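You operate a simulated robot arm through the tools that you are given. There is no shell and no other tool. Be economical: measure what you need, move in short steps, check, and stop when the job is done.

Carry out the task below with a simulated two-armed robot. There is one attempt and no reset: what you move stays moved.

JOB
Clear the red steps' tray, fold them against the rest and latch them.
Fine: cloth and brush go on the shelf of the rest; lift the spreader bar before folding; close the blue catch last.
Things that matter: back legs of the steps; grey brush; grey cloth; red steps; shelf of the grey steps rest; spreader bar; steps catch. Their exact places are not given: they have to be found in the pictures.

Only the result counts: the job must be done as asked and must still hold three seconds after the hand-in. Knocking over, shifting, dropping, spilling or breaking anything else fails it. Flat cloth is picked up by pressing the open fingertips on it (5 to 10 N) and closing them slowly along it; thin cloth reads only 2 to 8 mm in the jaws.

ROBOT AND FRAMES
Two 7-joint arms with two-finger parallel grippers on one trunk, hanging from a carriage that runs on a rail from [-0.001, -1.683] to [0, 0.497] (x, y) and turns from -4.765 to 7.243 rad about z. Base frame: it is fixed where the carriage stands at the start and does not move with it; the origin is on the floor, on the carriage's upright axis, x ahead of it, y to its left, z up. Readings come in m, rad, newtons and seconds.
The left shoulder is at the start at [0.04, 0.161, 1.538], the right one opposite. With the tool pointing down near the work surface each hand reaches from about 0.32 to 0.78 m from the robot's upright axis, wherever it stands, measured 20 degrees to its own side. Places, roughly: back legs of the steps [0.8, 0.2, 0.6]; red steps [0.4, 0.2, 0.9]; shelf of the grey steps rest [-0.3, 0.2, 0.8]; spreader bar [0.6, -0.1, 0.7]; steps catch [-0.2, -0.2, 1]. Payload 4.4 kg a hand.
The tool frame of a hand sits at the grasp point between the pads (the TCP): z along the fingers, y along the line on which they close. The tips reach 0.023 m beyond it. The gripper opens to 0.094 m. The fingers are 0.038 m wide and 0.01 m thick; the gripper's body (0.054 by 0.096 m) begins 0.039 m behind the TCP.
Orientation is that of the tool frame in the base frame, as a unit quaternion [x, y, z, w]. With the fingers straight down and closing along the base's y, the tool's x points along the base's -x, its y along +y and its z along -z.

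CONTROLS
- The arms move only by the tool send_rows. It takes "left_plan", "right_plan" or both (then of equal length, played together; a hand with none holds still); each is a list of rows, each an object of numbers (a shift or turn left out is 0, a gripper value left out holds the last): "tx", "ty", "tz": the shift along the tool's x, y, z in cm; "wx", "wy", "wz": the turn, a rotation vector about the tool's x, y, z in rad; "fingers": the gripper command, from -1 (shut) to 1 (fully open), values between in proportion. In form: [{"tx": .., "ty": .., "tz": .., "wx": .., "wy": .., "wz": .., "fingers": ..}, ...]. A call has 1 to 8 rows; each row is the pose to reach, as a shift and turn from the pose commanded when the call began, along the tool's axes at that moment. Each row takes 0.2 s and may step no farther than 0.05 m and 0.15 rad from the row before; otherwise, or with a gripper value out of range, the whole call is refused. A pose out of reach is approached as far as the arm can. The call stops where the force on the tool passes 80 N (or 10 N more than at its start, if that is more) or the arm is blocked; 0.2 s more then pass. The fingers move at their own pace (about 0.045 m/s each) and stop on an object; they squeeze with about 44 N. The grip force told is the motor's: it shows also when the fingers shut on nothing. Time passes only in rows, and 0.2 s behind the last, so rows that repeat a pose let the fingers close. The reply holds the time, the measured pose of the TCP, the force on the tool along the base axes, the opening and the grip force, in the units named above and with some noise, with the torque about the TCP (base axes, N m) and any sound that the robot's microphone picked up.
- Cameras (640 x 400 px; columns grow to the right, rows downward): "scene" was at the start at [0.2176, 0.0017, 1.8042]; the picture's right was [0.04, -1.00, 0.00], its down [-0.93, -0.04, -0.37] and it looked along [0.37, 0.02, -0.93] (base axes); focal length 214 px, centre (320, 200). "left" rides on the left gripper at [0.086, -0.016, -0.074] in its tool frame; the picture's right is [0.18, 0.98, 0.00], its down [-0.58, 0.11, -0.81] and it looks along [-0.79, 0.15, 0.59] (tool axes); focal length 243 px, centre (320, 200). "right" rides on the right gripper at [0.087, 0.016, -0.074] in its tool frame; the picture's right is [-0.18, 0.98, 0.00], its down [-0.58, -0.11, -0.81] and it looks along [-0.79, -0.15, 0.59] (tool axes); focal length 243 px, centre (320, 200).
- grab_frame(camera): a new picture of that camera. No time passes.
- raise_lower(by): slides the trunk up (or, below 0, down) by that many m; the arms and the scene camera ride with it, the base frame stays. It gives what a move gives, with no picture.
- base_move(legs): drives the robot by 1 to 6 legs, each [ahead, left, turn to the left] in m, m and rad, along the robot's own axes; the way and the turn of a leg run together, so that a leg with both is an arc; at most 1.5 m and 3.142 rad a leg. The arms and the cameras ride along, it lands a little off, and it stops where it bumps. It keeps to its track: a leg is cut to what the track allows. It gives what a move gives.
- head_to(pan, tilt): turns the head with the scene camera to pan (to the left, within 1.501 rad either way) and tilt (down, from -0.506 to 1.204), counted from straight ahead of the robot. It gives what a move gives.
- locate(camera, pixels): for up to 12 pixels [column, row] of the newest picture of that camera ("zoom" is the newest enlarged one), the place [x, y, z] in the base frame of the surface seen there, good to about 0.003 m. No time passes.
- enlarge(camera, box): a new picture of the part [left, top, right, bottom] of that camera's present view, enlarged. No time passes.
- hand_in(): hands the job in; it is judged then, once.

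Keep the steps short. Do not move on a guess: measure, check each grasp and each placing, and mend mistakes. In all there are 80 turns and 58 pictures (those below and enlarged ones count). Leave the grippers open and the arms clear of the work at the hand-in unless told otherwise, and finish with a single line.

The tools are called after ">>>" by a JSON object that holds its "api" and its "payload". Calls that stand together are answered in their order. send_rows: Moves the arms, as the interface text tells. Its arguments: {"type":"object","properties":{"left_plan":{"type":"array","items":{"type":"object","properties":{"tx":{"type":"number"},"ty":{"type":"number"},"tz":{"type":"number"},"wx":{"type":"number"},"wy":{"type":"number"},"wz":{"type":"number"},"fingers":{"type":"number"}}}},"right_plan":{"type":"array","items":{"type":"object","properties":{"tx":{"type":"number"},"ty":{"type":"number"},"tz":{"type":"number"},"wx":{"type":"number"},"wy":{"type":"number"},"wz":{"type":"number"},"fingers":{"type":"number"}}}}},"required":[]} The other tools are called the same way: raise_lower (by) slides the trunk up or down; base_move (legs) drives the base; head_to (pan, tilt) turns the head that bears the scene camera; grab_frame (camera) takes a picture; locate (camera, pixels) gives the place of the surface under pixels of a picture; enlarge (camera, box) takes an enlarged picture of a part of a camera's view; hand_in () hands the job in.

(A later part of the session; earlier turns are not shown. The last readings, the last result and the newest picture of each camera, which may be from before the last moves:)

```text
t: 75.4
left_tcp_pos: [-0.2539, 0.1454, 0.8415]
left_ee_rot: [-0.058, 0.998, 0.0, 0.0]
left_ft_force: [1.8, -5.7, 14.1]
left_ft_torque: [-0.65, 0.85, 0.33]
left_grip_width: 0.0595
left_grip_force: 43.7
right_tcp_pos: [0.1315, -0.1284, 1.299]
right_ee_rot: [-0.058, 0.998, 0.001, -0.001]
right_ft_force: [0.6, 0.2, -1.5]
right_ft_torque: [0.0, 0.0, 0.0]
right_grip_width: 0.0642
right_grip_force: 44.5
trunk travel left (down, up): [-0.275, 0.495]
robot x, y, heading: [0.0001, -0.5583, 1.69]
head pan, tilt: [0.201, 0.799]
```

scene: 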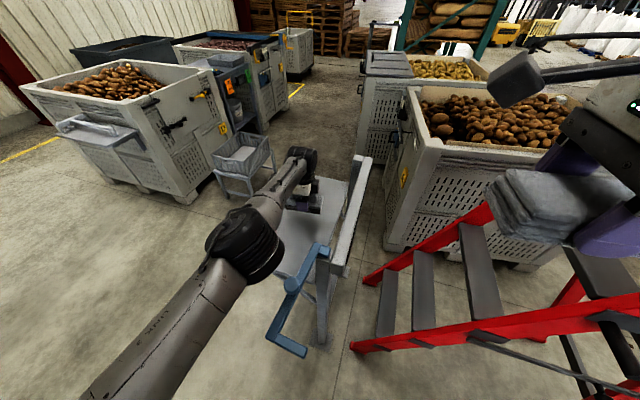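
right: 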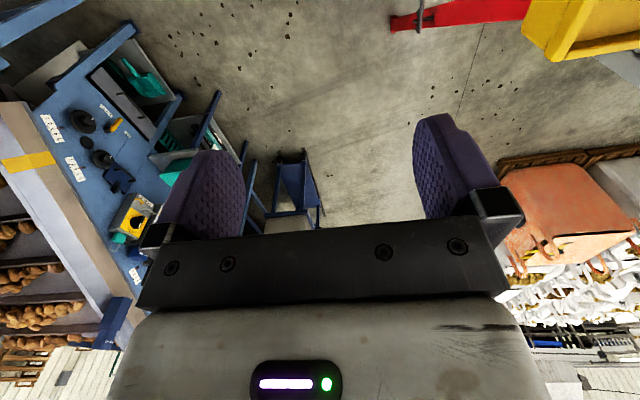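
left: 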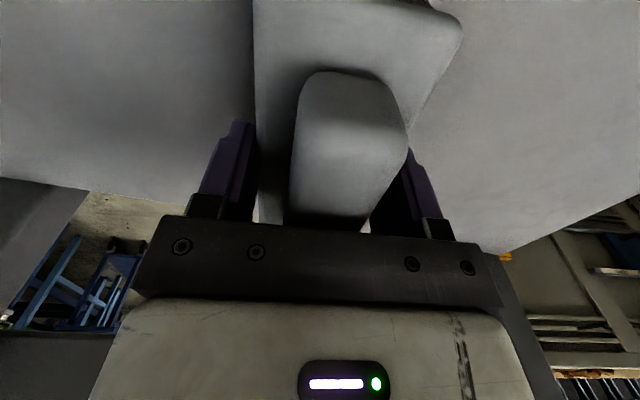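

Contact (14 N up). I back off 2 mm, open, and rise straight up.

>>> {"api": "send_rows", "payload": {"left_plan": [{"tz": -0.2}, {"tz": -0.2, "fingers": 1}, {"tz": -0.2, "fingers": 1}, {"tz": -0.2, "fingers": 1}, {"tz": -0.2, "fingers": 1}]}}

>>> {"api": "send_rows", "payload": {"left_plan": [{"tz": -2}, {"tz": -5}, {"tz": -9}, {"tz": -13}, {"tz": -17}, {"tz": -21}, {"tz": -25}, {"tz": -29}]}}

>>> {"api": "grab_frame", "payload": {"camera": "left"}}

```text
t: 76.6
left_tcp_pos: [-0.2552, 0.144, 0.8416]
left_ee_rot: [-0.058, 0.998, 0.0, 0.0]
left_ft_force: [0.2, 0.6, -0.2]
left_ft_torque: [0.02, -0.02, -0.01]
left_grip_width: 0.0938
left_grip_force: 0.1
right_tcp_pos: [0.133, -0.1288, 1.298]
right_ee_rot: [-0.059, 0.998, 0.0, -0.001]
right_ft_force: [-0.1, 0.7, -0.4]
right_ft_torque: [0.01, 0.0, -0.01]
right_grip_width: 0.0641
right_grip_force: 43.8
trunk travel left (down, up): [-0.275, 0.495]
robot x, y, heading: [-0.0019, -0.5573, 1.684]
head pan, tilt: [0.201, 0.799]
```

```text
t: 78.4
left_tcp_pos: [-0.2549, 0.1394, 1.1303]
left_ee_rot: [-0.059, 0.998, 0.0, 0.001]
left_ft_force: [-0.4, -0.8, -0.3]
left_ft_torque: [-0.03, -0.03, -0.03]
left_grip_width: 0.0941
left_grip_force: 0.0
left hand out of reach, approached as far as the arm can: row 8
right_tcp_pos: [0.1315, -0.1278, 1.2982]
right_ee_rot: [-0.059, 0.998, 0.0, 0.0]
right_ft_force: [0.0, 0.2, -0.8]
right_ft_torque: [0.0, 0.0, 0.02]
right_grip_width: 0.0641
right_grip_force: 43.9
trunk travel left (down, up): [-0.275, 0.495]
robot x, y, heading: [-0.0013, -0.5589, 1.688]
head pan, tilt: [0.201, 0.799]
```

```text
35 pictures are left
```

left: 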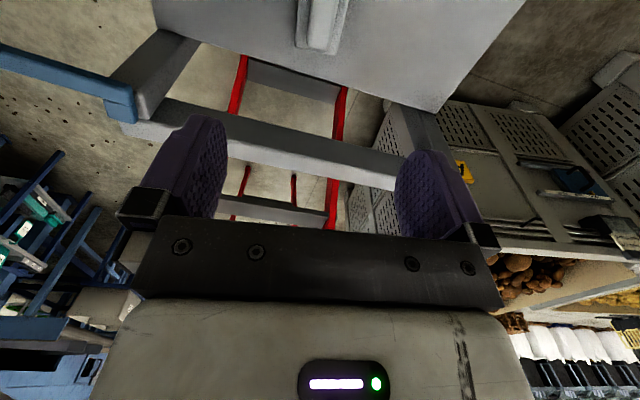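

The brush rests on the shelf (320,20) in that view. I retract the left hand and turn the robot by +0.64 so the right hand faces the shelf, turning its wrist back to keep the cloth square.

>>> {"api": "send_rows", "payload": {"left_plan": [{"ty": -4}, {"ty": -8}, {"ty": -12}, {"ty": -16}, {"ty": -20}, {"ty": -22}]}}

>>> {"api": "base_move", "payload": {"legs": [[0, 0, 0.62]]}}

>>> {"api": "send_rows", "payload": {"right_plan": [{"wz": 0.15}, {"wz": 0.3}, {"wz": 0.45}, {"wz": 0.6}, {"wz": 0.72}]}}

>>> {"api": "grab_frame", "payload": {"camera": "scene"}}

```text
t: 79.8
left_tcp_pos: [-0.2561, 0.1393, 1.1302]
left_ee_rot: [-0.059, 0.998, 0.001, 0.0]
left_ft_force: [-1.1, -0.6, -0.7]
left_ft_torque: [0.02, -0.01, 0.01]
left_grip_width: 0.0939
left_grip_force: 0.1
left hand out of reach, approached as far as the arm can: row 1, 2, 3, 4, 5, 6
right_tcp_pos: [0.1332, -0.1282, 1.2985]
right_ee_rot: [-0.059, 0.998, 0.001, 0.0]
right_ft_force: [-0.3, -0.3, -0.3]
right_ft_torque: [0.04, 0.0, -0.01]
right_grip_width: 0.0641
right_grip_force: 43.8
trunk travel left (down, up): [-0.275, 0.495]
robot x, y, heading: [0.0027, -0.5587, 1.69]
head pan, tilt: [0.201, 0.799]
```

```text
t: 81.9
left_tcp_pos: [-0.6174, -0.1449, 1.1307]
left_ee_rot: [-0.365, 0.931, 0.0, 0.0]
left_ft_force: [-0.4, 0.0, 0.3]
left_ft_torque: [0.01, 0.02, -0.05]
left_grip_width: 0.0941
left_grip_force: 0.1
right_tcp_pos: [-0.1453, -0.1324, 1.2989]
right_ee_rot: [-0.364, 0.931, 0.0, -0.001]
right_ft_force: [0.1, -0.2, -0.4]
right_ft_torque: [0.0, 0.0, -0.04]
right_grip_width: 0.0641
right_grip_force: 44.2
trunk travel left (down, up): [-0.275, 0.495]
robot x, y, heading: [-0.0028, -0.5573, 2.318]
head pan, tilt: [0.201, 0.799]
```

```text
t: 83.1
left_tcp_pos: [-0.6156, -0.1453, 1.1292]
left_ee_rot: [-0.365, 0.931, 0.0, 0.0]
left_ft_force: [0.3, -0.7, -0.5]
left_ft_torque: [0.01, 0.03, -0.01]
left_grip_width: 0.0941
left_grip_force: 0.1
right_tcp_pos: [-0.1458, -0.1318, 1.2985]
right_ee_rot: [-0.012, 1.0, 0.0, 0.0]
right_ft_force: [0.4, -0.2, -1.7]
right_ft_torque: [0.01, 0.02, -0.03]
right_grip_width: 0.064
right_grip_force: 43.7
trunk travel left (down, up): [-0.275, 0.495]
robot x, y, heading: [-0.0015, -0.5583, 2.319]
head pan, tilt: [0.201, 0.799]
```

```text
34 pictures are left
```

scene: 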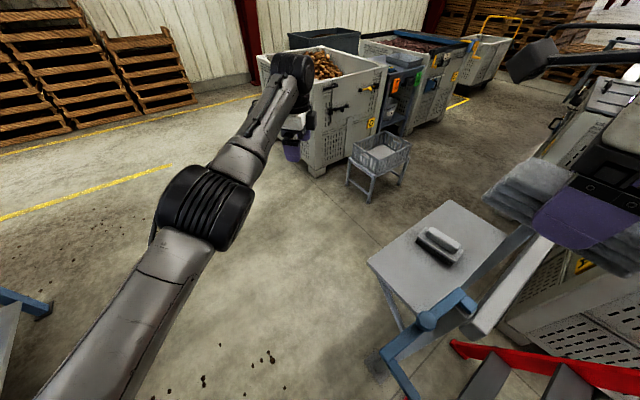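

The brush lies well at (440,245). To keep the right forearm clear of the catch knob, I raise the trunk 0.12 and move the cloth above (-0.255,0.015).

>>> {"api": "raise_lower", "payload": {"by": 0.12}}

>>> {"api": "send_rows", "payload": {"right_plan": [{"tx": 3, "ty": 3.5}, {"tx": 6, "ty": 7}, {"tx": 9, "ty": 10.5}, {"tx": 10.9, "ty": 14.7}, {"tx": 10.9, "ty": 14.7, "tz": 5}, {"tx": 10.9, "ty": 14.7, "tz": 10}, {"tx": 10.9, "ty": 14.7, "tz": 15}, {"tx": 10.9, "ty": 14.7, "tz": 20}]}}

>>> {"api": "grab_frame", "payload": {"camera": "scene"}}

```text
t: 84.6
left_tcp_pos: [-0.6162, -0.1448, 1.25]
left_ee_rot: [-0.365, 0.931, 0.0, 0.0]
left_ft_force: [0.1, 0.0, -1.2]
left_ft_torque: [0.03, -0.02, 0.02]
left_grip_width: 0.0937
left_grip_force: 0.0
right_tcp_pos: [-0.1447, -0.1322, 1.4175]
right_ee_rot: [-0.013, 1.0, 0.0, 0.0]
right_ft_force: [0.0, -0.3, -0.3]
right_ft_torque: [-0.01, 0.01, -0.04]
right_grip_width: 0.0647
right_grip_force: 43.6
trunk travel left (down, up): [-0.395, 0.375]
robot x, y, heading: [-0.0013, -0.5586, 2.314]
head pan, tilt: [0.201, 0.799]
```

```text
t: 86.4
left_tcp_pos: [-0.6168, -0.1457, 1.2498]
left_ee_rot: [-0.365, 0.931, 0.0, 0.0]
left_ft_force: [-0.5, -0.1, 0.5]
left_ft_torque: [0.0, 0.01, -0.01]
left_grip_width: 0.0938
left_grip_force: 0.0
right_tcp_pos: [-0.2583, 0.0115, 1.217]
right_ee_rot: [-0.013, 1.0, 0.0, -0.001]
right_ft_force: [-0.2, -0.1, -0.6]
right_ft_torque: [-0.02, 0.02, 0.02]
right_grip_width: 0.0642
right_grip_force: 43.7
trunk travel left (down, up): [-0.395, 0.375]
robot x, y, heading: [0.0004, -0.5561, 2.313]
head pan, tilt: [0.201, 0.799]
```

```text
33 pictures are left
```

scene: 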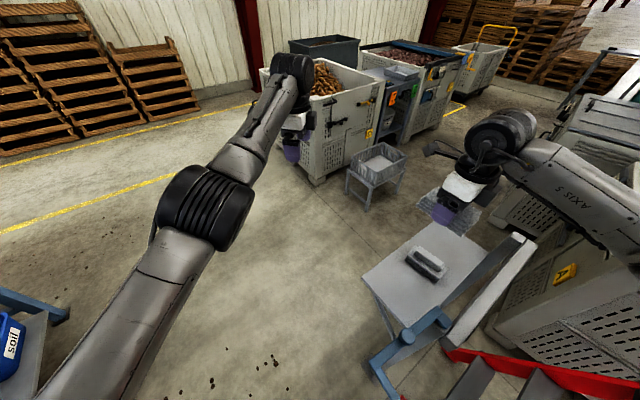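

Clear. I lower the cloth to z≈0.90, look, then touch down.

>>> {"api": "send_rows", "payload": {"right_plan": [{"tz": 4.5}, {"tz": 9}, {"tz": 13.5}, {"tz": 18}, {"tz": 22}, {"tz": 26}, {"tz": 30}, {"tz": 32}]}}

>>> {"api": "grab_frame", "payload": {"camera": "scene"}}

```text
t: 88.2
left_tcp_pos: [-0.6163, -0.1441, 1.2497]
left_ee_rot: [-0.365, 0.931, 0.0, 0.0]
left_ft_force: [-0.5, -0.6, 0.2]
left_ft_torque: [-0.02, -0.02, 0.03]
left_grip_width: 0.094
left_grip_force: 0.0
right_tcp_pos: [-0.2584, 0.0122, 0.8985]
right_ee_rot: [-0.013, 1.0, 0.0, 0.0]
right_ft_force: [-0.5, -0.4, -0.9]
right_ft_torque: [-0.01, -0.01, 0.02]
right_grip_width: 0.0638
right_grip_force: 43.3
trunk travel left (down, up): [-0.395, 0.375]
robot x, y, heading: [0.0001, -0.5575, 2.315]
head pan, tilt: [0.201, 0.799]
```

```text
32 pictures are left
```

scene: 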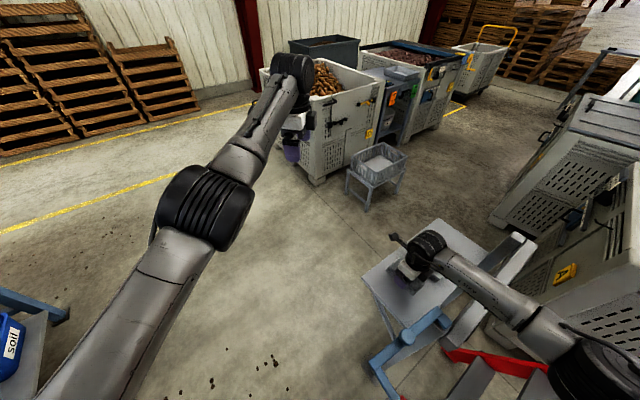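

>>> {"api": "send_rows", "payload": {"right_plan": [{"tz": 2}, {"tz": 4}, {"tz": 5.5}, {"tz": 6.2}, {"tz": 6.5}, {"tz": 6.7}, {"tz": 6.7}]}}

```text
t: 89.8
left_tcp_pos: [-0.6155, -0.1446, 1.2496]
left_ee_rot: [-0.365, 0.931, -0.001, 0.0]
left_ft_force: [0.3, 0.4, -0.1]
left_ft_torque: [0.0, 0.0, 0.03]
left_grip_width: 0.094
left_grip_force: 0.0
right_tcp_pos: [-0.2583, 0.011, 0.831]
right_ee_rot: [-0.012, 1.0, 0.0, 0.0]
right_ft_force: [0.0, 0.8, -0.7]
right_ft_torque: [0.03, 0.01, 0.01]
right_grip_width: 0.064
right_grip_force: 43.7
trunk travel left (down, up): [-0.395, 0.375]
robot x, y, heading: [-0.002, -0.5588, 2.311]
head pan, tilt: [0.201, 0.799]
```

z 0.831 with no contact yet. I go a few mm more.

>>> {"api": "send_rows", "payload": {"right_plan": [{"tz": 0.2}, {"tz": 0.4}, {"tz": 0.4}]}}

```text
t: 90.6
left_tcp_pos: [-0.6165, -0.1441, 1.2504]
left_ee_rot: [-0.364, 0.931, 0.0, 0.0]
left_ft_force: [-0.4, 0.6, 0.2]
left_ft_torque: [0.01, -0.02, -0.01]
left_grip_width: 0.0939
left_grip_force: 0.2
right_tcp_pos: [-0.2591, 0.0117, 0.8292]
right_ee_rot: [-0.013, 1.0, 0.0, -0.002]
right_ft_force: [10.8, -13.0, 38.2]
right_ft_torque: [-0.2, -0.89, -0.22]
right_grip_width: 0.064
right_grip_force: 43.8
trunk travel left (down, up): [-0.395, 0.375]
robot x, y, heading: [0.0007, -0.5601, 2.318]
head pan, tilt: [0.201, 0.799]
```

Contact. I back off 3 mm, open, and rise.

>>> {"api": "send_rows", "payload": {"right_plan": [{"tz": -0.3}, {"tz": -0.3, "fingers": 1}, {"tz": -0.3, "fingers": 1}, {"tz": -0.3, "fingers": 1}, {"tz": -0.3, "fingers": 1}]}}

>>> {"api": "send_rows", "payload": {"right_plan": [{"tz": -2}, {"tz": -5}, {"tz": -9}, {"tz": -13}, {"tz": -18}, {"tz": -23}, {"tz": -28}, {"tz": -33}]}}

>>> {"api": "enlarge", "payload": {"camera": "scene", "box": [340, 200, 560, 380]}}

```text
t: 91.8
left_tcp_pos: [-0.6165, -0.1443, 1.2505]
left_ee_rot: [-0.365, 0.931, 0.0, 0.0]
left_ft_force: [0.1, -0.2, 0.8]
left_ft_torque: [0.03, 0.0, -0.01]
left_grip_width: 0.0939
left_grip_force: 0.0
right_tcp_pos: [-0.2589, 0.0118, 0.8309]
right_ee_rot: [-0.012, 1.0, 0.0, 0.0]
right_ft_force: [-0.3, -0.1, 0.5]
right_ft_torque: [0.01, 0.0, -0.04]
right_grip_width: 0.094
right_grip_force: 0.0
trunk travel left (down, up): [-0.395, 0.375]
robot x, y, heading: [0.0049, -0.5584, 2.316]
head pan, tilt: [0.201, 0.799]
```

```text
t: 93.6
left_tcp_pos: [-0.6169, -0.1449, 1.2492]
left_ee_rot: [-0.365, 0.931, 0.0, -0.001]
left_ft_force: [0.5, -1.1, -0.3]
left_ft_torque: [0.0, 0.03, 0.0]
left_grip_width: 0.094
left_grip_force: 0.1
right_tcp_pos: [-0.2582, 0.0137, 1.1603]
right_ee_rot: [-0.012, 1.0, -0.001, 0.0]
right_ft_force: [0.2, 0.1, 0.3]
right_ft_torque: [-0.02, 0.04, 0.02]
right_grip_width: 0.0939
right_grip_force: 0.0
trunk travel left (down, up): [-0.395, 0.375]
robot x, y, heading: [0.0006, -0.5568, 2.319]
head pan, tilt: [0.201, 0.799]
```

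```text
2.22 times, centred on (450, 290) of scene
```

zoom: 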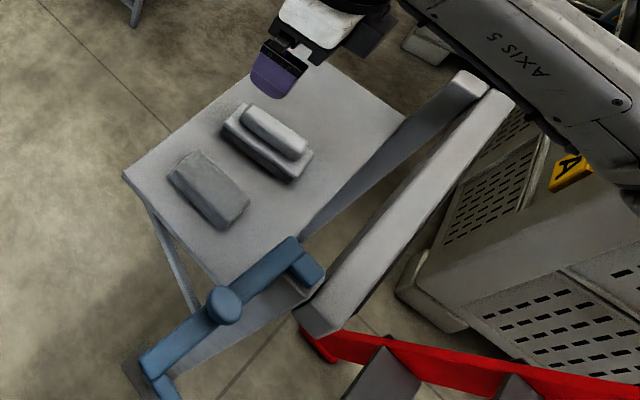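

Both items rest on the shelf (brush (265,140), cloth (208,190) in the zoom). Next is the spreader. I back off to y≈-1.1 and turn to heading ≈1.25 to work on the steps' side.

>>> {"api": "base_move", "payload": {"legs": [[-0.403, 0.374, 0], [0, 0, -1.07]]}}

>>> {"api": "send_rows", "payload": {"left_plan": [{"ty": -3}, {"ty": -6}, {"ty": -9}, {"ty": -12}, {"ty": -15}, {"ty": -18}, {"ty": -21}, {"ty": -24}], "right_plan": [{"wz": -0.15}, {"wz": -0.3}, {"wz": -0.45}, {"wz": -0.6}, {"wz": -0.75}, {"wz": -0.9}, {"wz": -1.05}, {"wz": -1.07}]}}

>>> {"api": "head_to", "payload": {"pan": -0.2, "tilt": 0.6}}

>>> {"api": "grab_frame", "payload": {"camera": "scene"}}

```text
t: 99.5
left_tcp_pos: [0.0628, -0.3693, 1.2499]
left_ee_rot: [0.159, 0.987, 0.0, 0.0]
left_ft_force: [0.2, 0.1, 0.2]
left_ft_torque: [0.03, 0.0, -0.01]
left_grip_width: 0.0941
left_grip_force: 0.1
right_tcp_pos: [0.3738, -0.6076, 1.1608]
right_ee_rot: [0.497, 0.868, 0.0, -0.001]
right_ft_force: [1.0, 0.5, 0.4]
right_ft_torque: [0.02, -0.01, 0.04]
right_grip_width: 0.094
right_grip_force: 0.2
trunk travel left (down, up): [-0.395, 0.375]
robot x, y, heading: [0.0012, -1.107, 1.253]
head pan, tilt: [0.201, 0.799]
```

```text
t: 101.3
left_tcp_pos: [0.0631, -0.3703, 1.2507]
left_ee_rot: [0.159, 0.987, 0.0, 0.001]
left_ft_force: [-0.9, 0.4, 0.2]
left_ft_torque: [-0.01, 0.02, 0.02]
left_grip_width: 0.094
left_grip_force: 0.1
left hand out of reach, approached as far as the arm can: row 1, 2, 3, 4, 5, 6, 7, 8
right_tcp_pos: [0.3739, -0.6066, 1.1609]
right_ee_rot: [-0.016, 1.0, 0.0, 0.0]
right_ft_force: [-0.5, -0.4, -0.1]
right_ft_torque: [0.02, -0.03, 0.01]
right_grip_width: 0.0941
right_grip_force: 0.0
trunk travel left (down, up): [-0.395, 0.375]
robot x, y, heading: [0.0014, -1.1087, 1.253]
head pan, tilt: [0.201, 0.799]
```

```text
t: 102.2
left_tcp_pos: [0.063, -0.3704, 1.2505]
left_ee_rot: [0.159, 0.987, 0.0, 0.001]
left_ft_force: [0.0, -0.3, -0.3]
left_ft_torque: [0.01, 0.01, -0.02]
left_grip_width: 0.0938
left_grip_force: 0.0
right_tcp_pos: [0.3731, -0.6072, 1.1604]
right_ee_rot: [-0.015, 1.0, 0.0, 0.0]
right_ft_force: [-0.1, -0.3, 0.3]
right_ft_torque: [-0.02, 0.05, -0.03]
right_grip_width: 0.0941
right_grip_force: 0.1
trunk travel left (down, up): [-0.395, 0.375]
robot x, y, heading: [0.0003, -1.1109, 1.246]
head pan, tilt: [-0.201, 0.6]
```

```text
30 pictures are left
```

scene: 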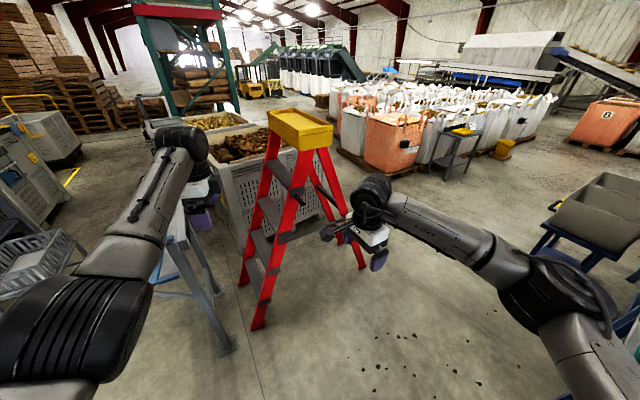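

The left arm is stuck at its extension limit. I lower it slightly so it can retract, and continue the right wrist turn so the fingers close along x with the camera toward me.

>>> {"api": "send_rows", "payload": {"left_plan": [{"tz": 3}, {"tz": 6}, {"tz": 9}, {"tz": 12}, {"tz": 15}, {"tz": 15}, {"tz": 15, "ty": -4}, {"tz": 15, "ty": -8}], "right_plan": [{"wz": -0.15}, {"wz": -0.3}, {"wz": -0.45}, {"wz": -0.6}, {"wz": -0.75}, {"wz": -0.9}, {"wz": -1.05}, {"wz": -1.2}]}}

>>> {"api": "send_rows", "payload": {"left_plan": [{"ty": -4}, {"ty": -8}, {"ty": -12}, {"ty": -16}, {"ty": -20}], "right_plan": [{"wz": -0.12}, {"wz": -0.25}, {"wz": -0.37}, {"wz": -0.37}, {"wz": -0.37}]}}

```text
t: 104.0
left_tcp_pos: [0.035, -0.4467, 1.1009]
left_ee_rot: [0.159, 0.987, -0.001, 0.0]
left_ft_force: [-0.5, -0.1, 0.5]
left_ft_torque: [0.01, 0.01, -0.01]
left_grip_width: 0.0942
left_grip_force: 0.0
right_tcp_pos: [0.3731, -0.6079, 1.1603]
right_ee_rot: [-0.578, 0.816, 0.0, -0.001]
right_ft_force: [1.0, 0.0, 0.2]
right_ft_torque: [0.04, -0.01, 0.0]
right_grip_width: 0.0939
right_grip_force: 0.1
trunk travel left (down, up): [-0.395, 0.375]
robot x, y, heading: [0.0005, -1.109, 1.249]
head pan, tilt: [-0.201, 0.6]
```

```text
t: 105.2
left_tcp_pos: [-0.026, -0.6372, 1.1011]
left_ee_rot: [0.158, 0.987, -0.001, -0.001]
left_ft_force: [-0.4, 0.1, 0.4]
left_ft_torque: [0.01, 0.02, -0.01]
left_grip_width: 0.094
left_grip_force: 0.0
right_tcp_pos: [0.3738, -0.6081, 1.1596]
right_ee_rot: [0.718, -0.696, 0.0, 0.0]
right_ft_force: [0.0, 0.2, 0.2]
right_ft_torque: [-0.01, 0.06, 0.01]
right_grip_width: 0.094
right_grip_force: 0.0
trunk travel left (down, up): [-0.395, 0.375]
robot x, y, heading: [-0.0033, -1.1091, 1.254]
head pan, tilt: [-0.201, 0.6]
```

Both went well. The right hand goes to a stand-off at (0.60,-0.80,0.96) and then tilts 45° forward.

>>> {"api": "send_rows", "payload": {"right_plan": [{"tx": 2.5, "ty": -2.9, "tz": 2.5}, {"tx": 5, "ty": -5.8, "tz": 5}, {"tx": 7.5, "ty": -8.7, "tz": 7.5}, {"tx": 10, "ty": -11.6, "tz": 10}, {"tx": 12.5, "ty": -14.5, "tz": 12.5}, {"tx": 15, "ty": -17.4, "tz": 15}, {"tx": 17.5, "ty": -20.3, "tz": 17.5}, {"tx": 20, "ty": -23, "tz": 20}]}}

>>> {"api": "send_rows", "payload": {"right_plan": [{"wy": -0.13}, {"wy": -0.26}, {"wy": -0.39}, {"wy": -0.52}, {"wy": -0.65}, {"wy": -0.78}, {"wy": -0.78}]}}

>>> {"api": "base_move", "payload": {"legs": [[0.57, 0.19, 0]]}}

>>> {"api": "grab_frame", "payload": {"camera": "scene"}}

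```text
t: 107.0
left_tcp_pos: [-0.0274, -0.6369, 1.1001]
left_ee_rot: [0.159, 0.987, 0.0, 0.0]
left_ft_force: [0.9, -0.6, -1.0]
left_ft_torque: [0.02, -0.02, -0.04]
left_grip_width: 0.094
left_grip_force: 0.1
right_tcp_pos: [0.582, -0.7772, 0.9858]
right_ee_rot: [0.717, -0.697, 0.0, 0.0]
right_ft_force: [-0.4, 0.4, 0.1]
right_ft_torque: [0.0, 0.03, 0.0]
right_grip_width: 0.0941
right_grip_force: 0.0
right hand out of reach, approached as far as the arm can: row 8
trunk travel left (down, up): [-0.395, 0.375]
robot x, y, heading: [0.0023, -1.108, 1.253]
head pan, tilt: [-0.201, 0.6]
```

```text
t: 108.6
left_tcp_pos: [-0.0268, -0.6369, 1.1017]
left_ee_rot: [0.159, 0.987, 0.0, 0.0]
left_ft_force: [-0.1, 0.0, 0.0]
left_ft_torque: [0.02, -0.05, -0.01]
left_grip_width: 0.0941
left_grip_force: 0.1
right_tcp_pos: [0.5816, -0.777, 0.9844]
right_ee_rot: [0.663, -0.645, -0.273, -0.265]
right_ft_force: [0.0, 0.5, 0.3]
right_ft_torque: [-0.02, 0.03, 0.01]
right_grip_width: 0.094
right_grip_force: 0.0
trunk travel left (down, up): [-0.395, 0.375]
robot x, y, heading: [-0.0002, -1.1103, 1.25]
head pan, tilt: [-0.201, 0.6]
```

```text
t: 112.0
left_tcp_pos: [-0.0268, -0.0353, 1.102]
left_ee_rot: [0.158, 0.987, 0.0, 0.0]
left_ft_force: [-0.5, -1.5, 0.0]
left_ft_torque: [-0.02, 0.0, -0.01]
left_grip_width: 0.0939
left_grip_force: 0.0
right_tcp_pos: [0.5819, -0.1717, 0.9859]
right_ee_rot: [0.664, -0.644, -0.272, -0.265]
right_ft_force: [0.1, -0.3, -1.1]
right_ft_torque: [-0.01, 0.0, 0.0]
right_grip_width: 0.0938
right_grip_force: 0.1
trunk travel left (down, up): [-0.395, 0.375]
robot x, y, heading: [-0.0013, -0.5065, 1.253]
head pan, tilt: [-0.201, 0.6]
```

```text
29 pictures are left
```

scene: 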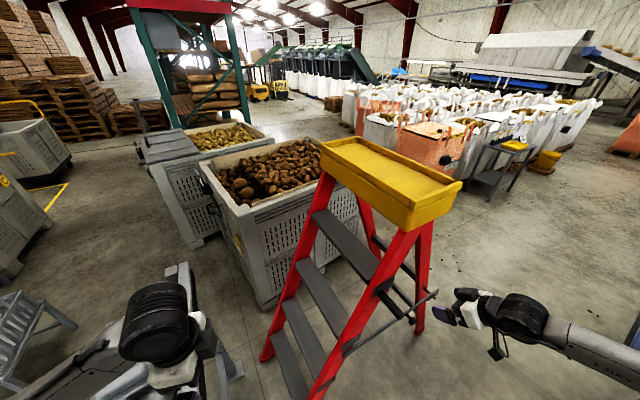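

Now a close picture of the knob from the scene camera.

>>> {"api": "enlarge", "payload": {"camera": "scene", "box": [330, 250, 490, 370]}}

>>> {"api": "locate", "payload": {"camera": "scene", "pixels": [[411, 321], [404, 317], [432, 296], [385, 284], [365, 340]]}}

```text
3.33 times, centred on (410, 310) of scene
```

zoom: 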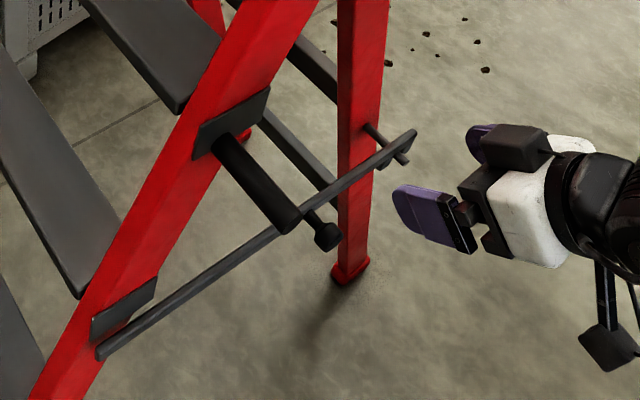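

```text
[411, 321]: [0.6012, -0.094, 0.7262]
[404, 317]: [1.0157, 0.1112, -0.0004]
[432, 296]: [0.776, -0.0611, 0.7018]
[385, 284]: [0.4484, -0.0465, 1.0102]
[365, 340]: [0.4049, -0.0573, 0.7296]
```

>>> {"api": "locate", "payload": {"camera": "zoom", "pixels": [[327, 236], [318, 240], [336, 240], [327, 225], [327, 248], [308, 215], [290, 222], [230, 150], [390, 150], [405, 140], [404, 160], [330, 190]]}}

```text
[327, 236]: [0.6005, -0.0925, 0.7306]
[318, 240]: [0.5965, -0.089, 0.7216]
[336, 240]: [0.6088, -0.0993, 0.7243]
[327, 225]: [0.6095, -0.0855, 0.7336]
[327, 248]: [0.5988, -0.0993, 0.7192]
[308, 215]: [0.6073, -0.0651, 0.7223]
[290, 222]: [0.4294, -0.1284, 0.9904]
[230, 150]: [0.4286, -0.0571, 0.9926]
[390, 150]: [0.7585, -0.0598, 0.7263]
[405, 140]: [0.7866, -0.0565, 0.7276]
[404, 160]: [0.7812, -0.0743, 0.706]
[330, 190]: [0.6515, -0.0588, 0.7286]
```

The knob head is centred at about (0.605,-0.091,0.724), diameter ≈0.028. I line up with the finger axis, then approach to about 5 cm short and look.

>>> {"api": "send_rows", "payload": {"right_plan": [{"tx": 4, "ty": -1}, {"tx": 8, "ty": -2}, {"tx": 12, "ty": -2.5}, {"tx": 13.1, "ty": -2.5, "tz": 2}, {"tx": 13.1, "ty": -2.5, "tz": 7}, {"tx": 13.1, "ty": -2.5, "tz": 12}, {"tx": 13.1, "ty": -2.5, "tz": 16}, {"tx": 13.1, "ty": -2.5, "tz": 16}]}}

>>> {"api": "grab_frame", "payload": {"camera": "right"}}

```text
t: 113.8
left_tcp_pos: [-0.0272, -0.0357, 1.1014]
left_ee_rot: [0.157, 0.988, 0.0, 0.001]
left_ft_force: [-1.1, -0.6, 0.6]
left_ft_torque: [0.02, 0.02, 0.0]
left_grip_width: 0.0939
left_grip_force: 0.0
right_tcp_pos: [0.6089, -0.1516, 0.7792]
right_ee_rot: [0.664, -0.644, -0.273, -0.264]
right_ft_force: [-0.5, -0.5, -0.6]
right_ft_torque: [0.07, -0.02, 0.01]
right_grip_width: 0.094
right_grip_force: 0.1
trunk travel left (down, up): [-0.395, 0.375]
robot x, y, heading: [-0.0009, -0.5059, 1.254]
head pan, tilt: [-0.201, 0.6]
```

```text
27 pictures are left
```

right: 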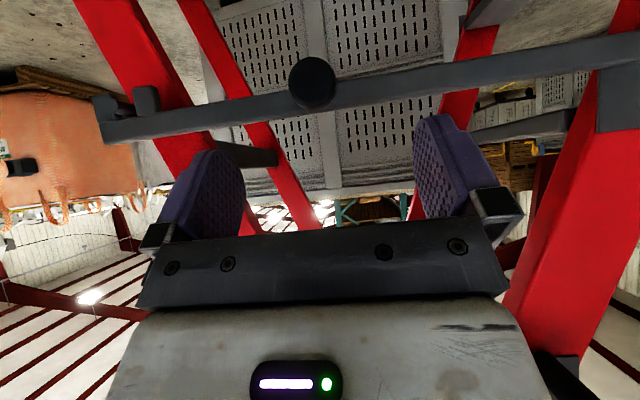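

The knob at (312,83) lies between the fingers. I advance 7.5 cm along the fingers and close.

>>> {"api": "send_rows", "payload": {"right_plan": [{"tz": 3}, {"tz": 5.5}, {"tz": 7.5}, {"tz": 7.5, "fingers": -1}, {"tz": 7.5, "fingers": -1}, {"tz": 7.5, "fingers": -1}, {"tz": 7.5, "fingers": -1}, {"tz": 7.5, "fingers": -1}]}}

>>> {"api": "send_rows", "payload": {"right_plan": [{}, {}]}}

>>> {"api": "grab_frame", "payload": {"camera": "right"}}

```text
t: 115.6
left_tcp_pos: [-0.0236, -0.0333, 1.1009]
left_ee_rot: [0.157, 0.988, 0.002, 0.001]
left_ft_force: [-0.2, 0.6, 0.9]
left_ft_torque: [0.02, 0.0, 0.0]
left_grip_width: 0.0941
left_grip_force: 0.1
right_tcp_pos: [0.6102, -0.0997, 0.7284]
right_ee_rot: [0.663, -0.644, -0.271, -0.267]
right_ft_force: [15.5, 3.4, -1.1]
right_ft_torque: [0.29, -0.28, -0.36]
right_grip_width: 0.0312
right_grip_force: 45.0
trunk travel left (down, up): [-0.395, 0.375]
robot x, y, heading: [-0.0002, -0.5082, 1.254]
head pan, tilt: [-0.201, 0.6]
```

```text
t: 116.2
left_tcp_pos: [-0.0233, -0.0354, 1.1012]
left_ee_rot: [0.157, 0.988, 0.0, 0.002]
left_ft_force: [0.0, 0.7, -0.5]
left_ft_torque: [0.0, 0.0, -0.05]
left_grip_width: 0.0939
left_grip_force: 0.2
right_tcp_pos: [0.6111, -0.0997, 0.7285]
right_ee_rot: [0.664, -0.644, -0.271, -0.266]
right_ft_force: [18.9, 2.9, -1.2]
right_ft_torque: [0.17, -0.22, -0.33]
right_grip_width: 0.0311
right_grip_force: 45.0
trunk travel left (down, up): [-0.395, 0.375]
robot x, y, heading: [0.0008, -0.5063, 1.255]
head pan, tilt: [-0.201, 0.6]
```

```text
26 pictures are left
```

right: 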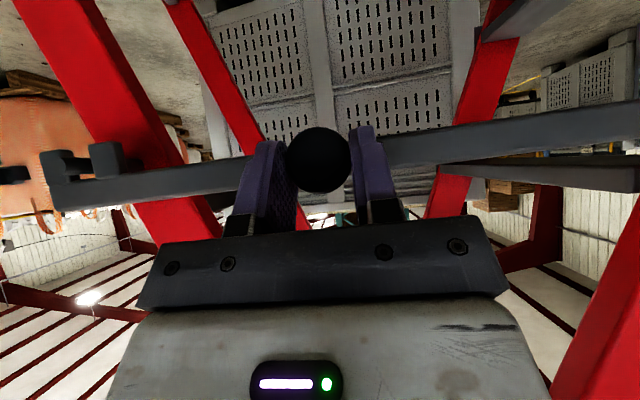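

The knob is firmly held (0.031). I lift it on an arc about the hinge (0.345,0.74), first by 25°.

>>> {"api": "send_rows", "payload": {"right_plan": [{"tx": -0.8, "tz": -0.8, "ty": -0.3}, {"tx": -1.6, "tz": -1.6, "ty": -0.2}, {"tx": -3.2, "tz": -3.2, "ty": 0.1}, {"tx": -4.75, "tz": -4.75, "ty": 0.6}, {"tx": -6.3, "tz": -6.3, "ty": 1.3}, {"tx": -7.8, "tz": -7.8, "ty": 2.2}, {"tx": -7.8, "tz": -7.8, "ty": 2.2}]}}

>>> {"api": "enlarge", "payload": {"camera": "scene", "box": [330, 200, 530, 350]}}

```text
t: 117.8
left_tcp_pos: [-0.0227, -0.0346, 1.1008]
left_ee_rot: [0.158, 0.987, 0.001, 0.001]
left_ft_force: [-0.2, -1.1, -0.4]
left_ft_torque: [-0.02, 0.0, 0.0]
left_grip_width: 0.0939
left_grip_force: 0.1
right_tcp_pos: [0.5888, -0.0991, 0.8386]
right_ee_rot: [0.664, -0.643, -0.273, -0.266]
right_ft_force: [18.7, -0.2, 6.1]
right_ft_torque: [0.33, -0.4, -0.28]
right_grip_width: 0.031
right_grip_force: 45.3
trunk travel left (down, up): [-0.395, 0.375]
robot x, y, heading: [-0.002, -0.5062, 1.255]
head pan, tilt: [-0.201, 0.6]
```

```text
2.67 times, centred on (430, 275) of scene
```

zoom: 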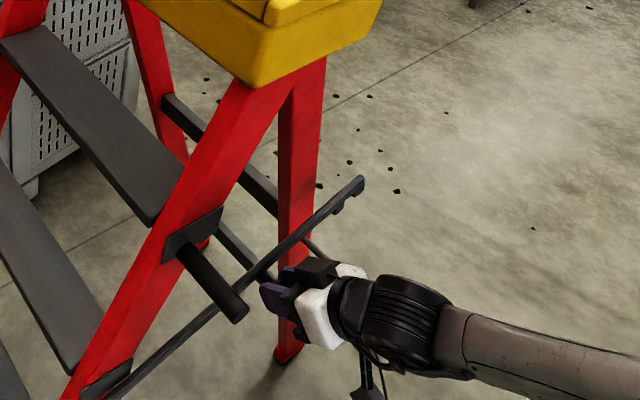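

The bar is off the pin. I lift on to about 45° and then check whether it stays there alone.

>>> {"api": "send_rows", "payload": {"right_plan": [{"tx": -1.5, "tz": -1.5, "ty": 0.8}, {"tx": -2.9, "tz": -2.9, "ty": 1.9}, {"tx": -4.1, "tz": -4.1, "ty": 3.2}, {"tx": -5.2, "tz": -5.2, "ty": 4.7}, {"tx": -5.2, "tz": -5.2, "ty": 4.7}]}}

>>> {"api": "send_rows", "payload": {"right_plan": [{"fingers": -0.1}, {"fingers": -0.1}, {"fingers": -0.1}]}}

>>> {"api": "grab_frame", "payload": {"camera": "right"}}

```text
t: 119.0
left_tcp_pos: [-0.0218, -0.0336, 1.1022]
left_ee_rot: [0.158, 0.987, 0.001, 0.002]
left_ft_force: [0.9, 0.8, 0.7]
left_ft_torque: [0.0, -0.02, 0.01]
left_grip_width: 0.0941
left_grip_force: 0.0
right_tcp_pos: [0.5422, -0.0996, 0.9141]
right_ee_rot: [0.664, -0.643, -0.272, -0.267]
right_ft_force: [23.1, 1.5, 17.0]
right_ft_torque: [0.64, -0.42, -0.33]
right_grip_width: 0.031
right_grip_force: 45.5
trunk travel left (down, up): [-0.395, 0.375]
robot x, y, heading: [-0.0002, -0.5078, 1.25]
head pan, tilt: [-0.201, 0.6]
```

```text
t: 119.8
left_tcp_pos: [-0.0267, -0.0354, 1.1001]
left_ee_rot: [0.157, 0.988, 0.0, 0.0]
left_ft_force: [0.5, 0.7, -0.3]
left_ft_torque: [0.03, -0.01, -0.02]
left_grip_width: 0.0938
left_grip_force: 0.1
right_tcp_pos: [0.5352, -0.1015, 0.9094]
right_ee_rot: [0.665, -0.644, -0.273, -0.263]
right_ft_force: [1.0, 0.1, -0.3]
right_ft_torque: [-0.03, 0.04, -0.06]
right_grip_width: 0.043
right_grip_force: 0.1
trunk travel left (down, up): [-0.395, 0.375]
robot x, y, heading: [-0.0025, -0.5058, 1.255]
head pan, tilt: [-0.201, 0.6]
```

```text
24 pictures are left
```

right: 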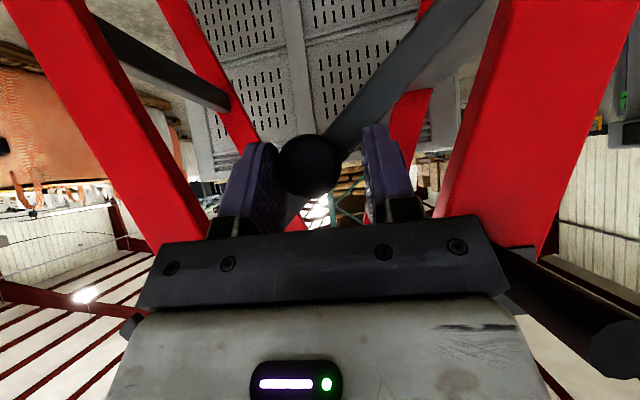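

The knob remains between loosened fingers. I open fully to see whether the bar stays up by itself.

>>> {"api": "send_rows", "payload": {"right_plan": [{"fingers": 0.4}, {"fingers": 1}, {"fingers": 1}, {"fingers": 1}]}}

>>> {"api": "grab_frame", "payload": {"camera": "right"}}

```text
t: 120.8
left_tcp_pos: [-0.028, -0.0358, 1.1019]
left_ee_rot: [0.157, 0.988, -0.001, 0.0]
left_ft_force: [-0.3, 0.0, 0.4]
left_ft_torque: [0.03, 0.03, -0.01]
left_grip_width: 0.0939
left_grip_force: 0.0
right_tcp_pos: [0.5356, -0.0997, 0.9109]
right_ee_rot: [0.664, -0.644, -0.273, -0.264]
right_ft_force: [0.1, 0.2, -0.3]
right_ft_torque: [0.0, 0.0, -0.05]
right_grip_width: 0.0942
right_grip_force: 0.2
trunk travel left (down, up): [-0.395, 0.375]
robot x, y, heading: [0.0004, -0.5084, 1.255]
head pan, tilt: [-0.201, 0.6]
```

```text
23 pictures are left
```

right: 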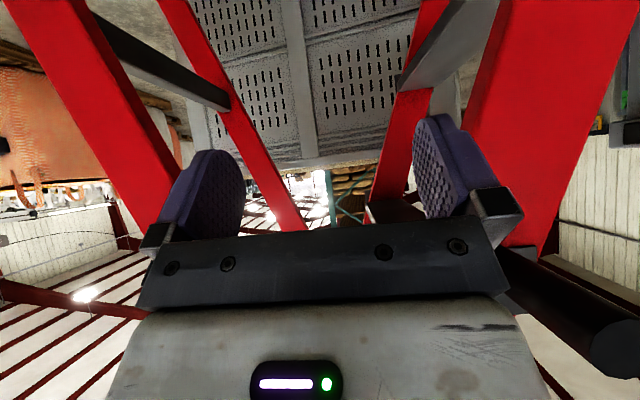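

The bar fell back by itself, so it must be held up while the fold begins: right hand on the knob, left hand on the black handle stub (0.43,-0.057…-0.13,0.99). I move the right hand back to its pre-grasp pose and turn the left wrist into the same orientation.

>>> {"api": "send_rows", "payload": {"right_plan": [{"tz": -4}, {"tz": -8}, {"tz": -7, "tx": 4, "ty": -2}, {"tz": -4, "tx": 7, "ty": -4}, {"tz": -1, "tx": 10, "ty": -6}, {"tz": 2, "tx": 13, "ty": -7.2}, {"tz": 5.6, "tx": 13, "ty": -7.2}, {"tz": 5.6, "tx": 13, "ty": -7.2}], "left_plan": [{"wz": -0.15}, {"wz": -0.3}, {"wz": -0.45}, {"wz": -0.6}, {"wz": -0.75}, {"wz": -0.9}, {"wz": -1.05}, {"wz": -1.2}]}}

>>> {"api": "send_rows", "payload": {"left_plan": [{"wz": -0.15}, {"wz": -0.3}, {"wz": -0.45}, {"wz": -0.6}, {"wz": -0.68}]}}

>>> {"api": "grab_frame", "payload": {"camera": "scene"}}

```text
t: 122.6
left_tcp_pos: [-0.0261, -0.0361, 1.1014]
left_ee_rot: [-0.429, 0.903, 0.0, 0.0]
left_ft_force: [0.4, 0.2, 0.0]
left_ft_torque: [0.04, -0.02, -0.02]
left_grip_width: 0.0941
left_grip_force: 0.0
right_tcp_pos: [0.6098, -0.1533, 0.7766]
right_ee_rot: [0.664, -0.644, -0.273, -0.264]
right_ft_force: [0.7, 0.7, 0.6]
right_ft_torque: [0.01, 0.0, 0.0]
right_grip_width: 0.094
right_grip_force: 0.1
trunk travel left (down, up): [-0.395, 0.375]
robot x, y, heading: [0.0003, -0.5058, 1.251]
head pan, tilt: [-0.201, 0.6]
```

```text
t: 123.8
left_tcp_pos: [-0.0273, -0.0338, 1.1015]
left_ee_rot: [-0.705, 0.709, 0.001, 0.0]
left_ft_force: [0.4, 0.7, -0.1]
left_ft_torque: [0.01, -0.01, 0.03]
left_grip_width: 0.0939
left_grip_force: 0.0
right_tcp_pos: [0.6087, -0.1502, 0.778]
right_ee_rot: [0.665, -0.643, -0.274, -0.264]
right_ft_force: [0.1, 1.1, -0.2]
right_ft_torque: [0.03, 0.02, -0.04]
right_grip_width: 0.0941
right_grip_force: 0.0
trunk travel left (down, up): [-0.395, 0.375]
robot x, y, heading: [-0.0014, -0.5041, 1.251]
head pan, tilt: [-0.201, 0.6]
```

```text
22 pictures are left
```

scene: 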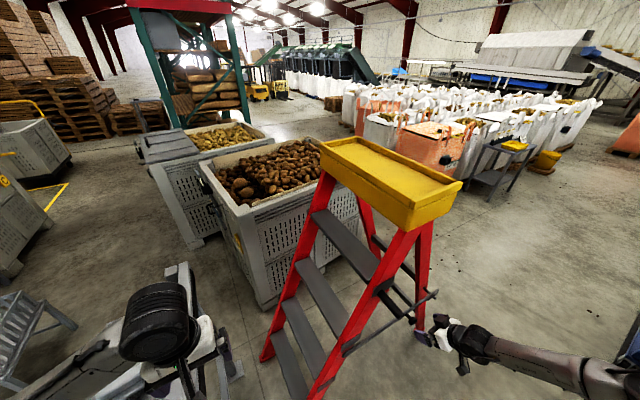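

The bar is hooked again, as expected. I carry the left hand round to a stand-off in front of the handle stub and tilt it 45°.

>>> {"api": "send_rows", "payload": {"left_plan": [{"tx": 3, "ty": -1, "tz": -2}, {"tx": 6, "ty": -4.5, "tz": -4}, {"tx": 9, "ty": -8.2, "tz": -5}, {"tx": 12, "ty": -12, "tz": -5}, {"tx": 15, "ty": -16, "tz": -5}, {"tx": 18, "ty": -20, "tz": -5}, {"tx": 21, "ty": -24, "tz": -5}, {"tx": 24, "ty": -28, "tz": -5}]}}

>>> {"api": "send_rows", "payload": {"left_plan": [{"tx": 0.5, "ty": -3, "wy": -0.13}, {"tx": 1, "ty": -6, "wy": -0.26}, {"tx": 1.5, "ty": -9, "wy": -0.39}, {"tx": 2, "ty": -12, "wy": -0.52}, {"tx": 2, "ty": -15, "wy": -0.65}, {"tx": 2, "ty": -17.7, "wy": -0.78}, {"tx": 2, "ty": -17.7, "wy": -0.78}]}}

>>> {"api": "grab_frame", "payload": {"camera": "left"}}

>>> {"api": "grab_frame", "payload": {"camera": "scene"}}

```text
refused: row 2 steps farther than a row can; nothing moved
```

```text
t: 125.4
left_tcp_pos: [0.1498, -0.0553, 1.1014]
left_ee_rot: [-0.65, 0.657, 0.268, 0.271]
left_ft_force: [-0.4, -0.3, -0.1]
left_ft_torque: [0.01, -0.02, 0.0]
left_grip_width: 0.0938
left_grip_force: 0.1
right_tcp_pos: [0.6088, -0.1502, 0.7766]
right_ee_rot: [0.665, -0.643, -0.274, -0.264]
right_ft_force: [-0.4, 0.9, -0.4]
right_ft_torque: [-0.01, -0.01, 0.0]
right_grip_width: 0.0942
right_grip_force: 0.1
trunk travel left (down, up): [-0.395, 0.375]
robot x, y, heading: [-0.0019, -0.5109, 1.25]
head pan, tilt: [-0.201, 0.6]
```

```text
21 pictures are left
```

left: 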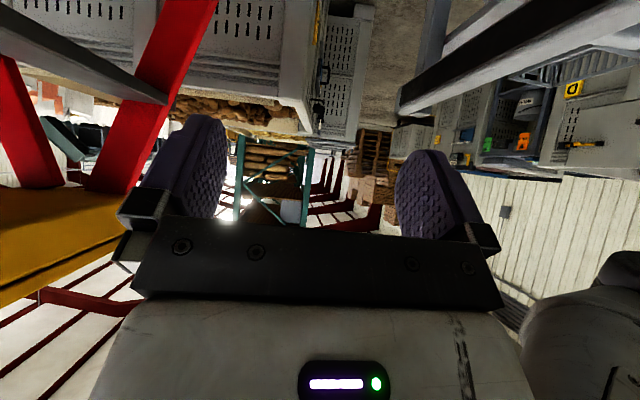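

```text
20 pictures are left
```

scene: 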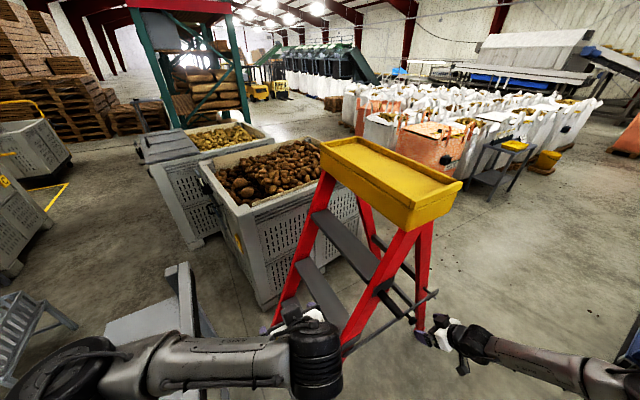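

Only the tilt part ran (the first plan was refused), and nothing was touched. Now the left hand goes to the stand-off on the handle's approach line, (0.43,-0.246,1.132).

>>> {"api": "send_rows", "payload": {"left_plan": [{"tx": 1.4, "ty": -3.2, "tz": -2.6}, {"tx": 2.8, "ty": -6.6, "tz": -5}, {"tx": 4.2, "ty": -10.2, "tz": -7.4}, {"tx": 5.6, "ty": -13.8, "tz": -9.4}, {"tx": 7, "ty": -17.4, "tz": -11.4}, {"tx": 8.4, "ty": -21, "tz": -13}, {"tx": 9.8, "ty": -24.6, "tz": -14.4}, {"tx": 11.2, "ty": -28, "tz": -15.6}]}}

>>> {"api": "send_rows", "payload": {"left_plan": [{"tz": 4}, {"tz": 8}, {"tz": 11}, {"tz": 13}, {"tz": 13}]}}

>>> {"api": "grab_frame", "payload": {"camera": "left"}}

```text
t: 127.2
left_tcp_pos: [0.3391, -0.1961, 1.1341]
left_ee_rot: [-0.651, 0.656, 0.268, 0.27]
left_ft_force: [-0.4, -0.5, 0.7]
left_ft_torque: [-0.03, 0.03, 0.0]
left_grip_width: 0.0938
left_grip_force: 0.1
left hand out of reach, approached as far as the arm can: row 6, 7, 8
right_tcp_pos: [0.6093, -0.1519, 0.777]
right_ee_rot: [0.664, -0.643, -0.273, -0.265]
right_ft_force: [0.2, -0.2, 0.2]
right_ft_torque: [-0.03, 0.0, 0.01]
right_grip_width: 0.0939
right_grip_force: 0.1
trunk travel left (down, up): [-0.395, 0.375]
robot x, y, heading: [-0.0023, -0.5084, 1.256]
head pan, tilt: [-0.201, 0.6]
```

```text
t: 128.4
left_tcp_pos: [0.3408, -0.1063, 1.0417]
left_ee_rot: [-0.652, 0.656, 0.268, 0.27]
left_ft_force: [0.0, -0.2, 0.2]
left_ft_torque: [-0.02, 0.02, -0.01]
left_grip_width: 0.0941
left_grip_force: 0.1
right_tcp_pos: [0.6085, -0.151, 0.7768]
right_ee_rot: [0.665, -0.643, -0.273, -0.264]
right_ft_force: [0.8, -0.2, -0.5]
right_ft_torque: [0.03, 0.03, 0.02]
right_grip_width: 0.0942
right_grip_force: 0.0
trunk travel left (down, up): [-0.395, 0.375]
robot x, y, heading: [0.0015, -0.5113, 1.25]
head pan, tilt: [-0.201, 0.6]
```

```text
19 pictures are left
```

left: 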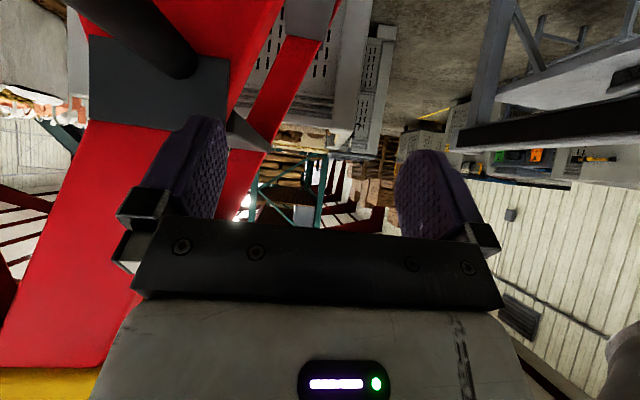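

The left arm can't quite reach the handle from this heading (it stopped at x 0.34, and 0.43 is needed). I back both hands off, turn the base -0.25, and re-square the wrists.

>>> {"api": "send_rows", "payload": {"left_plan": [{"tz": -4}, {"tz": -8}, {"tz": -11}, {"tz": -13}], "right_plan": [{"tz": -2}, {"tz": -4}, {"tz": -5}, {"tz": -5}]}}

>>> {"api": "base_move", "payload": {"legs": [[0, 0, -0.25]]}}

```text
t: 129.4
left_tcp_pos: [0.3393, -0.1978, 1.1345]
left_ee_rot: [-0.652, 0.656, 0.268, 0.27]
left_ft_force: [0.1, 0.6, -0.6]
left_ft_torque: [0.04, 0.0, -0.01]
left_grip_width: 0.0937
left_grip_force: 0.1
right_tcp_pos: [0.61, -0.1877, 0.8139]
right_ee_rot: [0.665, -0.643, -0.273, -0.264]
right_ft_force: [0.7, 0.1, 0.2]
right_ft_torque: [0.0, 0.01, 0.01]
right_grip_width: 0.094
right_grip_force: 0.0
trunk travel left (down, up): [-0.395, 0.375]
robot x, y, heading: [-0.0034, -0.5081, 1.258]
head pan, tilt: [-0.201, 0.6]
```

```text
t: 130.6
left_tcp_pos: [0.4066, -0.2922, 1.1351]
left_ee_rot: [-0.565, 0.733, 0.231, 0.3]
left_ft_force: [-0.2, 0.4, -0.2]
left_ft_torque: [0.0, 0.0, 0.03]
left_grip_width: 0.0941
left_grip_force: 0.0
right_tcp_pos: [0.671, -0.3492, 0.8141]
right_ee_rot: [-0.579, 0.722, 0.238, 0.297]
right_ft_force: [0.2, 0.0, 0.7]
right_ft_torque: [0.02, -0.01, -0.02]
right_grip_width: 0.0939
right_grip_force: 0.1
trunk travel left (down, up): [-0.395, 0.375]
robot x, y, heading: [-0.0021, -0.508, 1.0]
head pan, tilt: [-0.201, 0.6]
```

Now I re-square both wrists and move each to its stand-off.

>>> {"api": "send_rows", "payload": {"right_plan": [{"tx": -2, "ty": 2.2, "tz": 3, "wx": -0.06, "wz": -0.06}, {"tx": -4, "ty": 4.5, "tz": 6, "wx": -0.12, "wz": -0.12}, {"tx": -6, "ty": 6.8, "tz": 9, "wx": -0.177, "wz": -0.177}, {"tx": -8, "ty": 9, "tz": 12, "wx": -0.177, "wz": -0.177}, {"tx": -9.9, "ty": 11.2, "tz": 14.8, "wx": -0.177, "wz": -0.177}, {"tx": -9.9, "ty": 11.2, "tz": 14.8, "wx": -0.177, "wz": -0.177}], "left_plan": [{"wx": -0.06, "wz": -0.06}, {"tx": -1, "tz": 1, "wx": -0.12, "wz": -0.12}, {"tx": -2, "tz": 2, "ty": -0.5, "wx": -0.177, "wz": -0.177}, {"tx": -3.3, "tz": 3.7, "ty": -1.1, "wx": -0.177, "wz": -0.177}, {"tx": -3.3, "tz": 3.7, "ty": -1.1, "wx": -0.177, "wz": -0.177}, {"tx": -3.3, "tz": 3.7, "ty": -1.1, "wx": -0.177, "wz": -0.177}]}}

>>> {"api": "grab_frame", "payload": {"camera": "scene"}}

```text
t: 132.0
left_tcp_pos: [0.4201, -0.2386, 1.1328]
left_ee_rot: [-0.651, 0.657, 0.267, 0.271]
left_ft_force: [0.6, 0.0, 0.1]
left_ft_torque: [0.0, 0.01, -0.01]
left_grip_width: 0.0941
left_grip_force: 0.0
left hand out of reach, approached as far as the arm can: row 1, 2, 3, 4, 5, 6
right_tcp_pos: [0.6007, -0.1553, 0.7774]
right_ee_rot: [0.664, -0.644, -0.274, -0.264]
right_ft_force: [0.5, -0.5, 0.4]
right_ft_torque: [-0.02, -0.01, 0.03]
right_grip_width: 0.0941
right_grip_force: 0.0
trunk travel left (down, up): [-0.395, 0.375]
robot x, y, heading: [-0.0016, -0.5121, 0.993]
head pan, tilt: [-0.201, 0.6]
```

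```text
18 pictures are left
```

scene: 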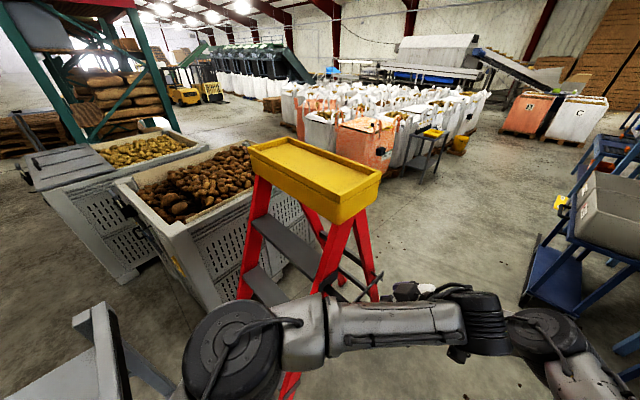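

Both stand-offs are reached. The left hand advances along the handle line with a look before closing; the right hand advances and grips the knob again.

>>> {"api": "send_rows", "payload": {"left_plan": [{"tz": 4, "ty": -0.3}, {"tz": 8, "ty": -0.7}, {"tz": 12, "ty": -1}, {"tz": 12, "ty": -1}, {"tz": 12, "ty": -1}, {"tz": 12, "ty": -1}, {"tz": 12, "ty": -1}, {"tz": 12, "ty": -1}], "right_plan": [{"tz": 3, "ty": -0.5, "tx": -0.3}, {"tz": 5.5, "ty": -0.5, "tx": -0.3}, {"tz": 7.7, "ty": -0.5, "tx": -0.3}, {"tz": 7.7, "ty": -0.5, "tx": -0.3, "fingers": -1}, {"tz": 7.7, "ty": -0.5, "tx": -0.3, "fingers": -1}, {"tz": 7.7, "ty": -0.5, "tx": -0.3, "fingers": -1}, {"tz": 7.7, "ty": -0.5, "tx": -0.3, "fingers": -1}, {"tz": 7.7, "ty": -0.5, "tx": -0.3, "fingers": -1}]}}

>>> {"api": "grab_frame", "payload": {"camera": "left"}}

```text
t: 133.8
left_tcp_pos: [0.435, -0.1534, 1.0484]
left_ee_rot: [-0.652, 0.656, 0.268, 0.27]
left_ft_force: [-0.4, -0.1, -0.2]
left_ft_torque: [0.01, -0.01, 0.01]
left_grip_width: 0.0937
left_grip_force: 0.1
right_tcp_pos: [0.6107, -0.0966, 0.7278]
right_ee_rot: [0.662, -0.646, -0.271, -0.268]
right_ft_force: [18.0, 4.1, -2.1]
right_ft_torque: [0.27, -0.26, -0.38]
right_grip_width: 0.031
right_grip_force: 45.8
trunk travel left (down, up): [-0.395, 0.375]
robot x, y, heading: [-0.0005, -0.5054, 1.006]
head pan, tilt: [-0.201, 0.6]
```

```text
17 pictures are left
```

left: 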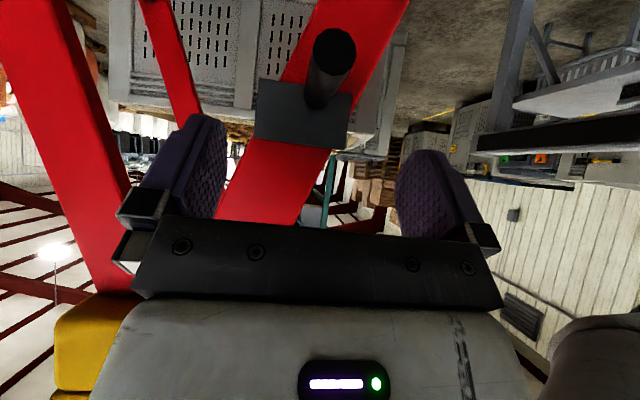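

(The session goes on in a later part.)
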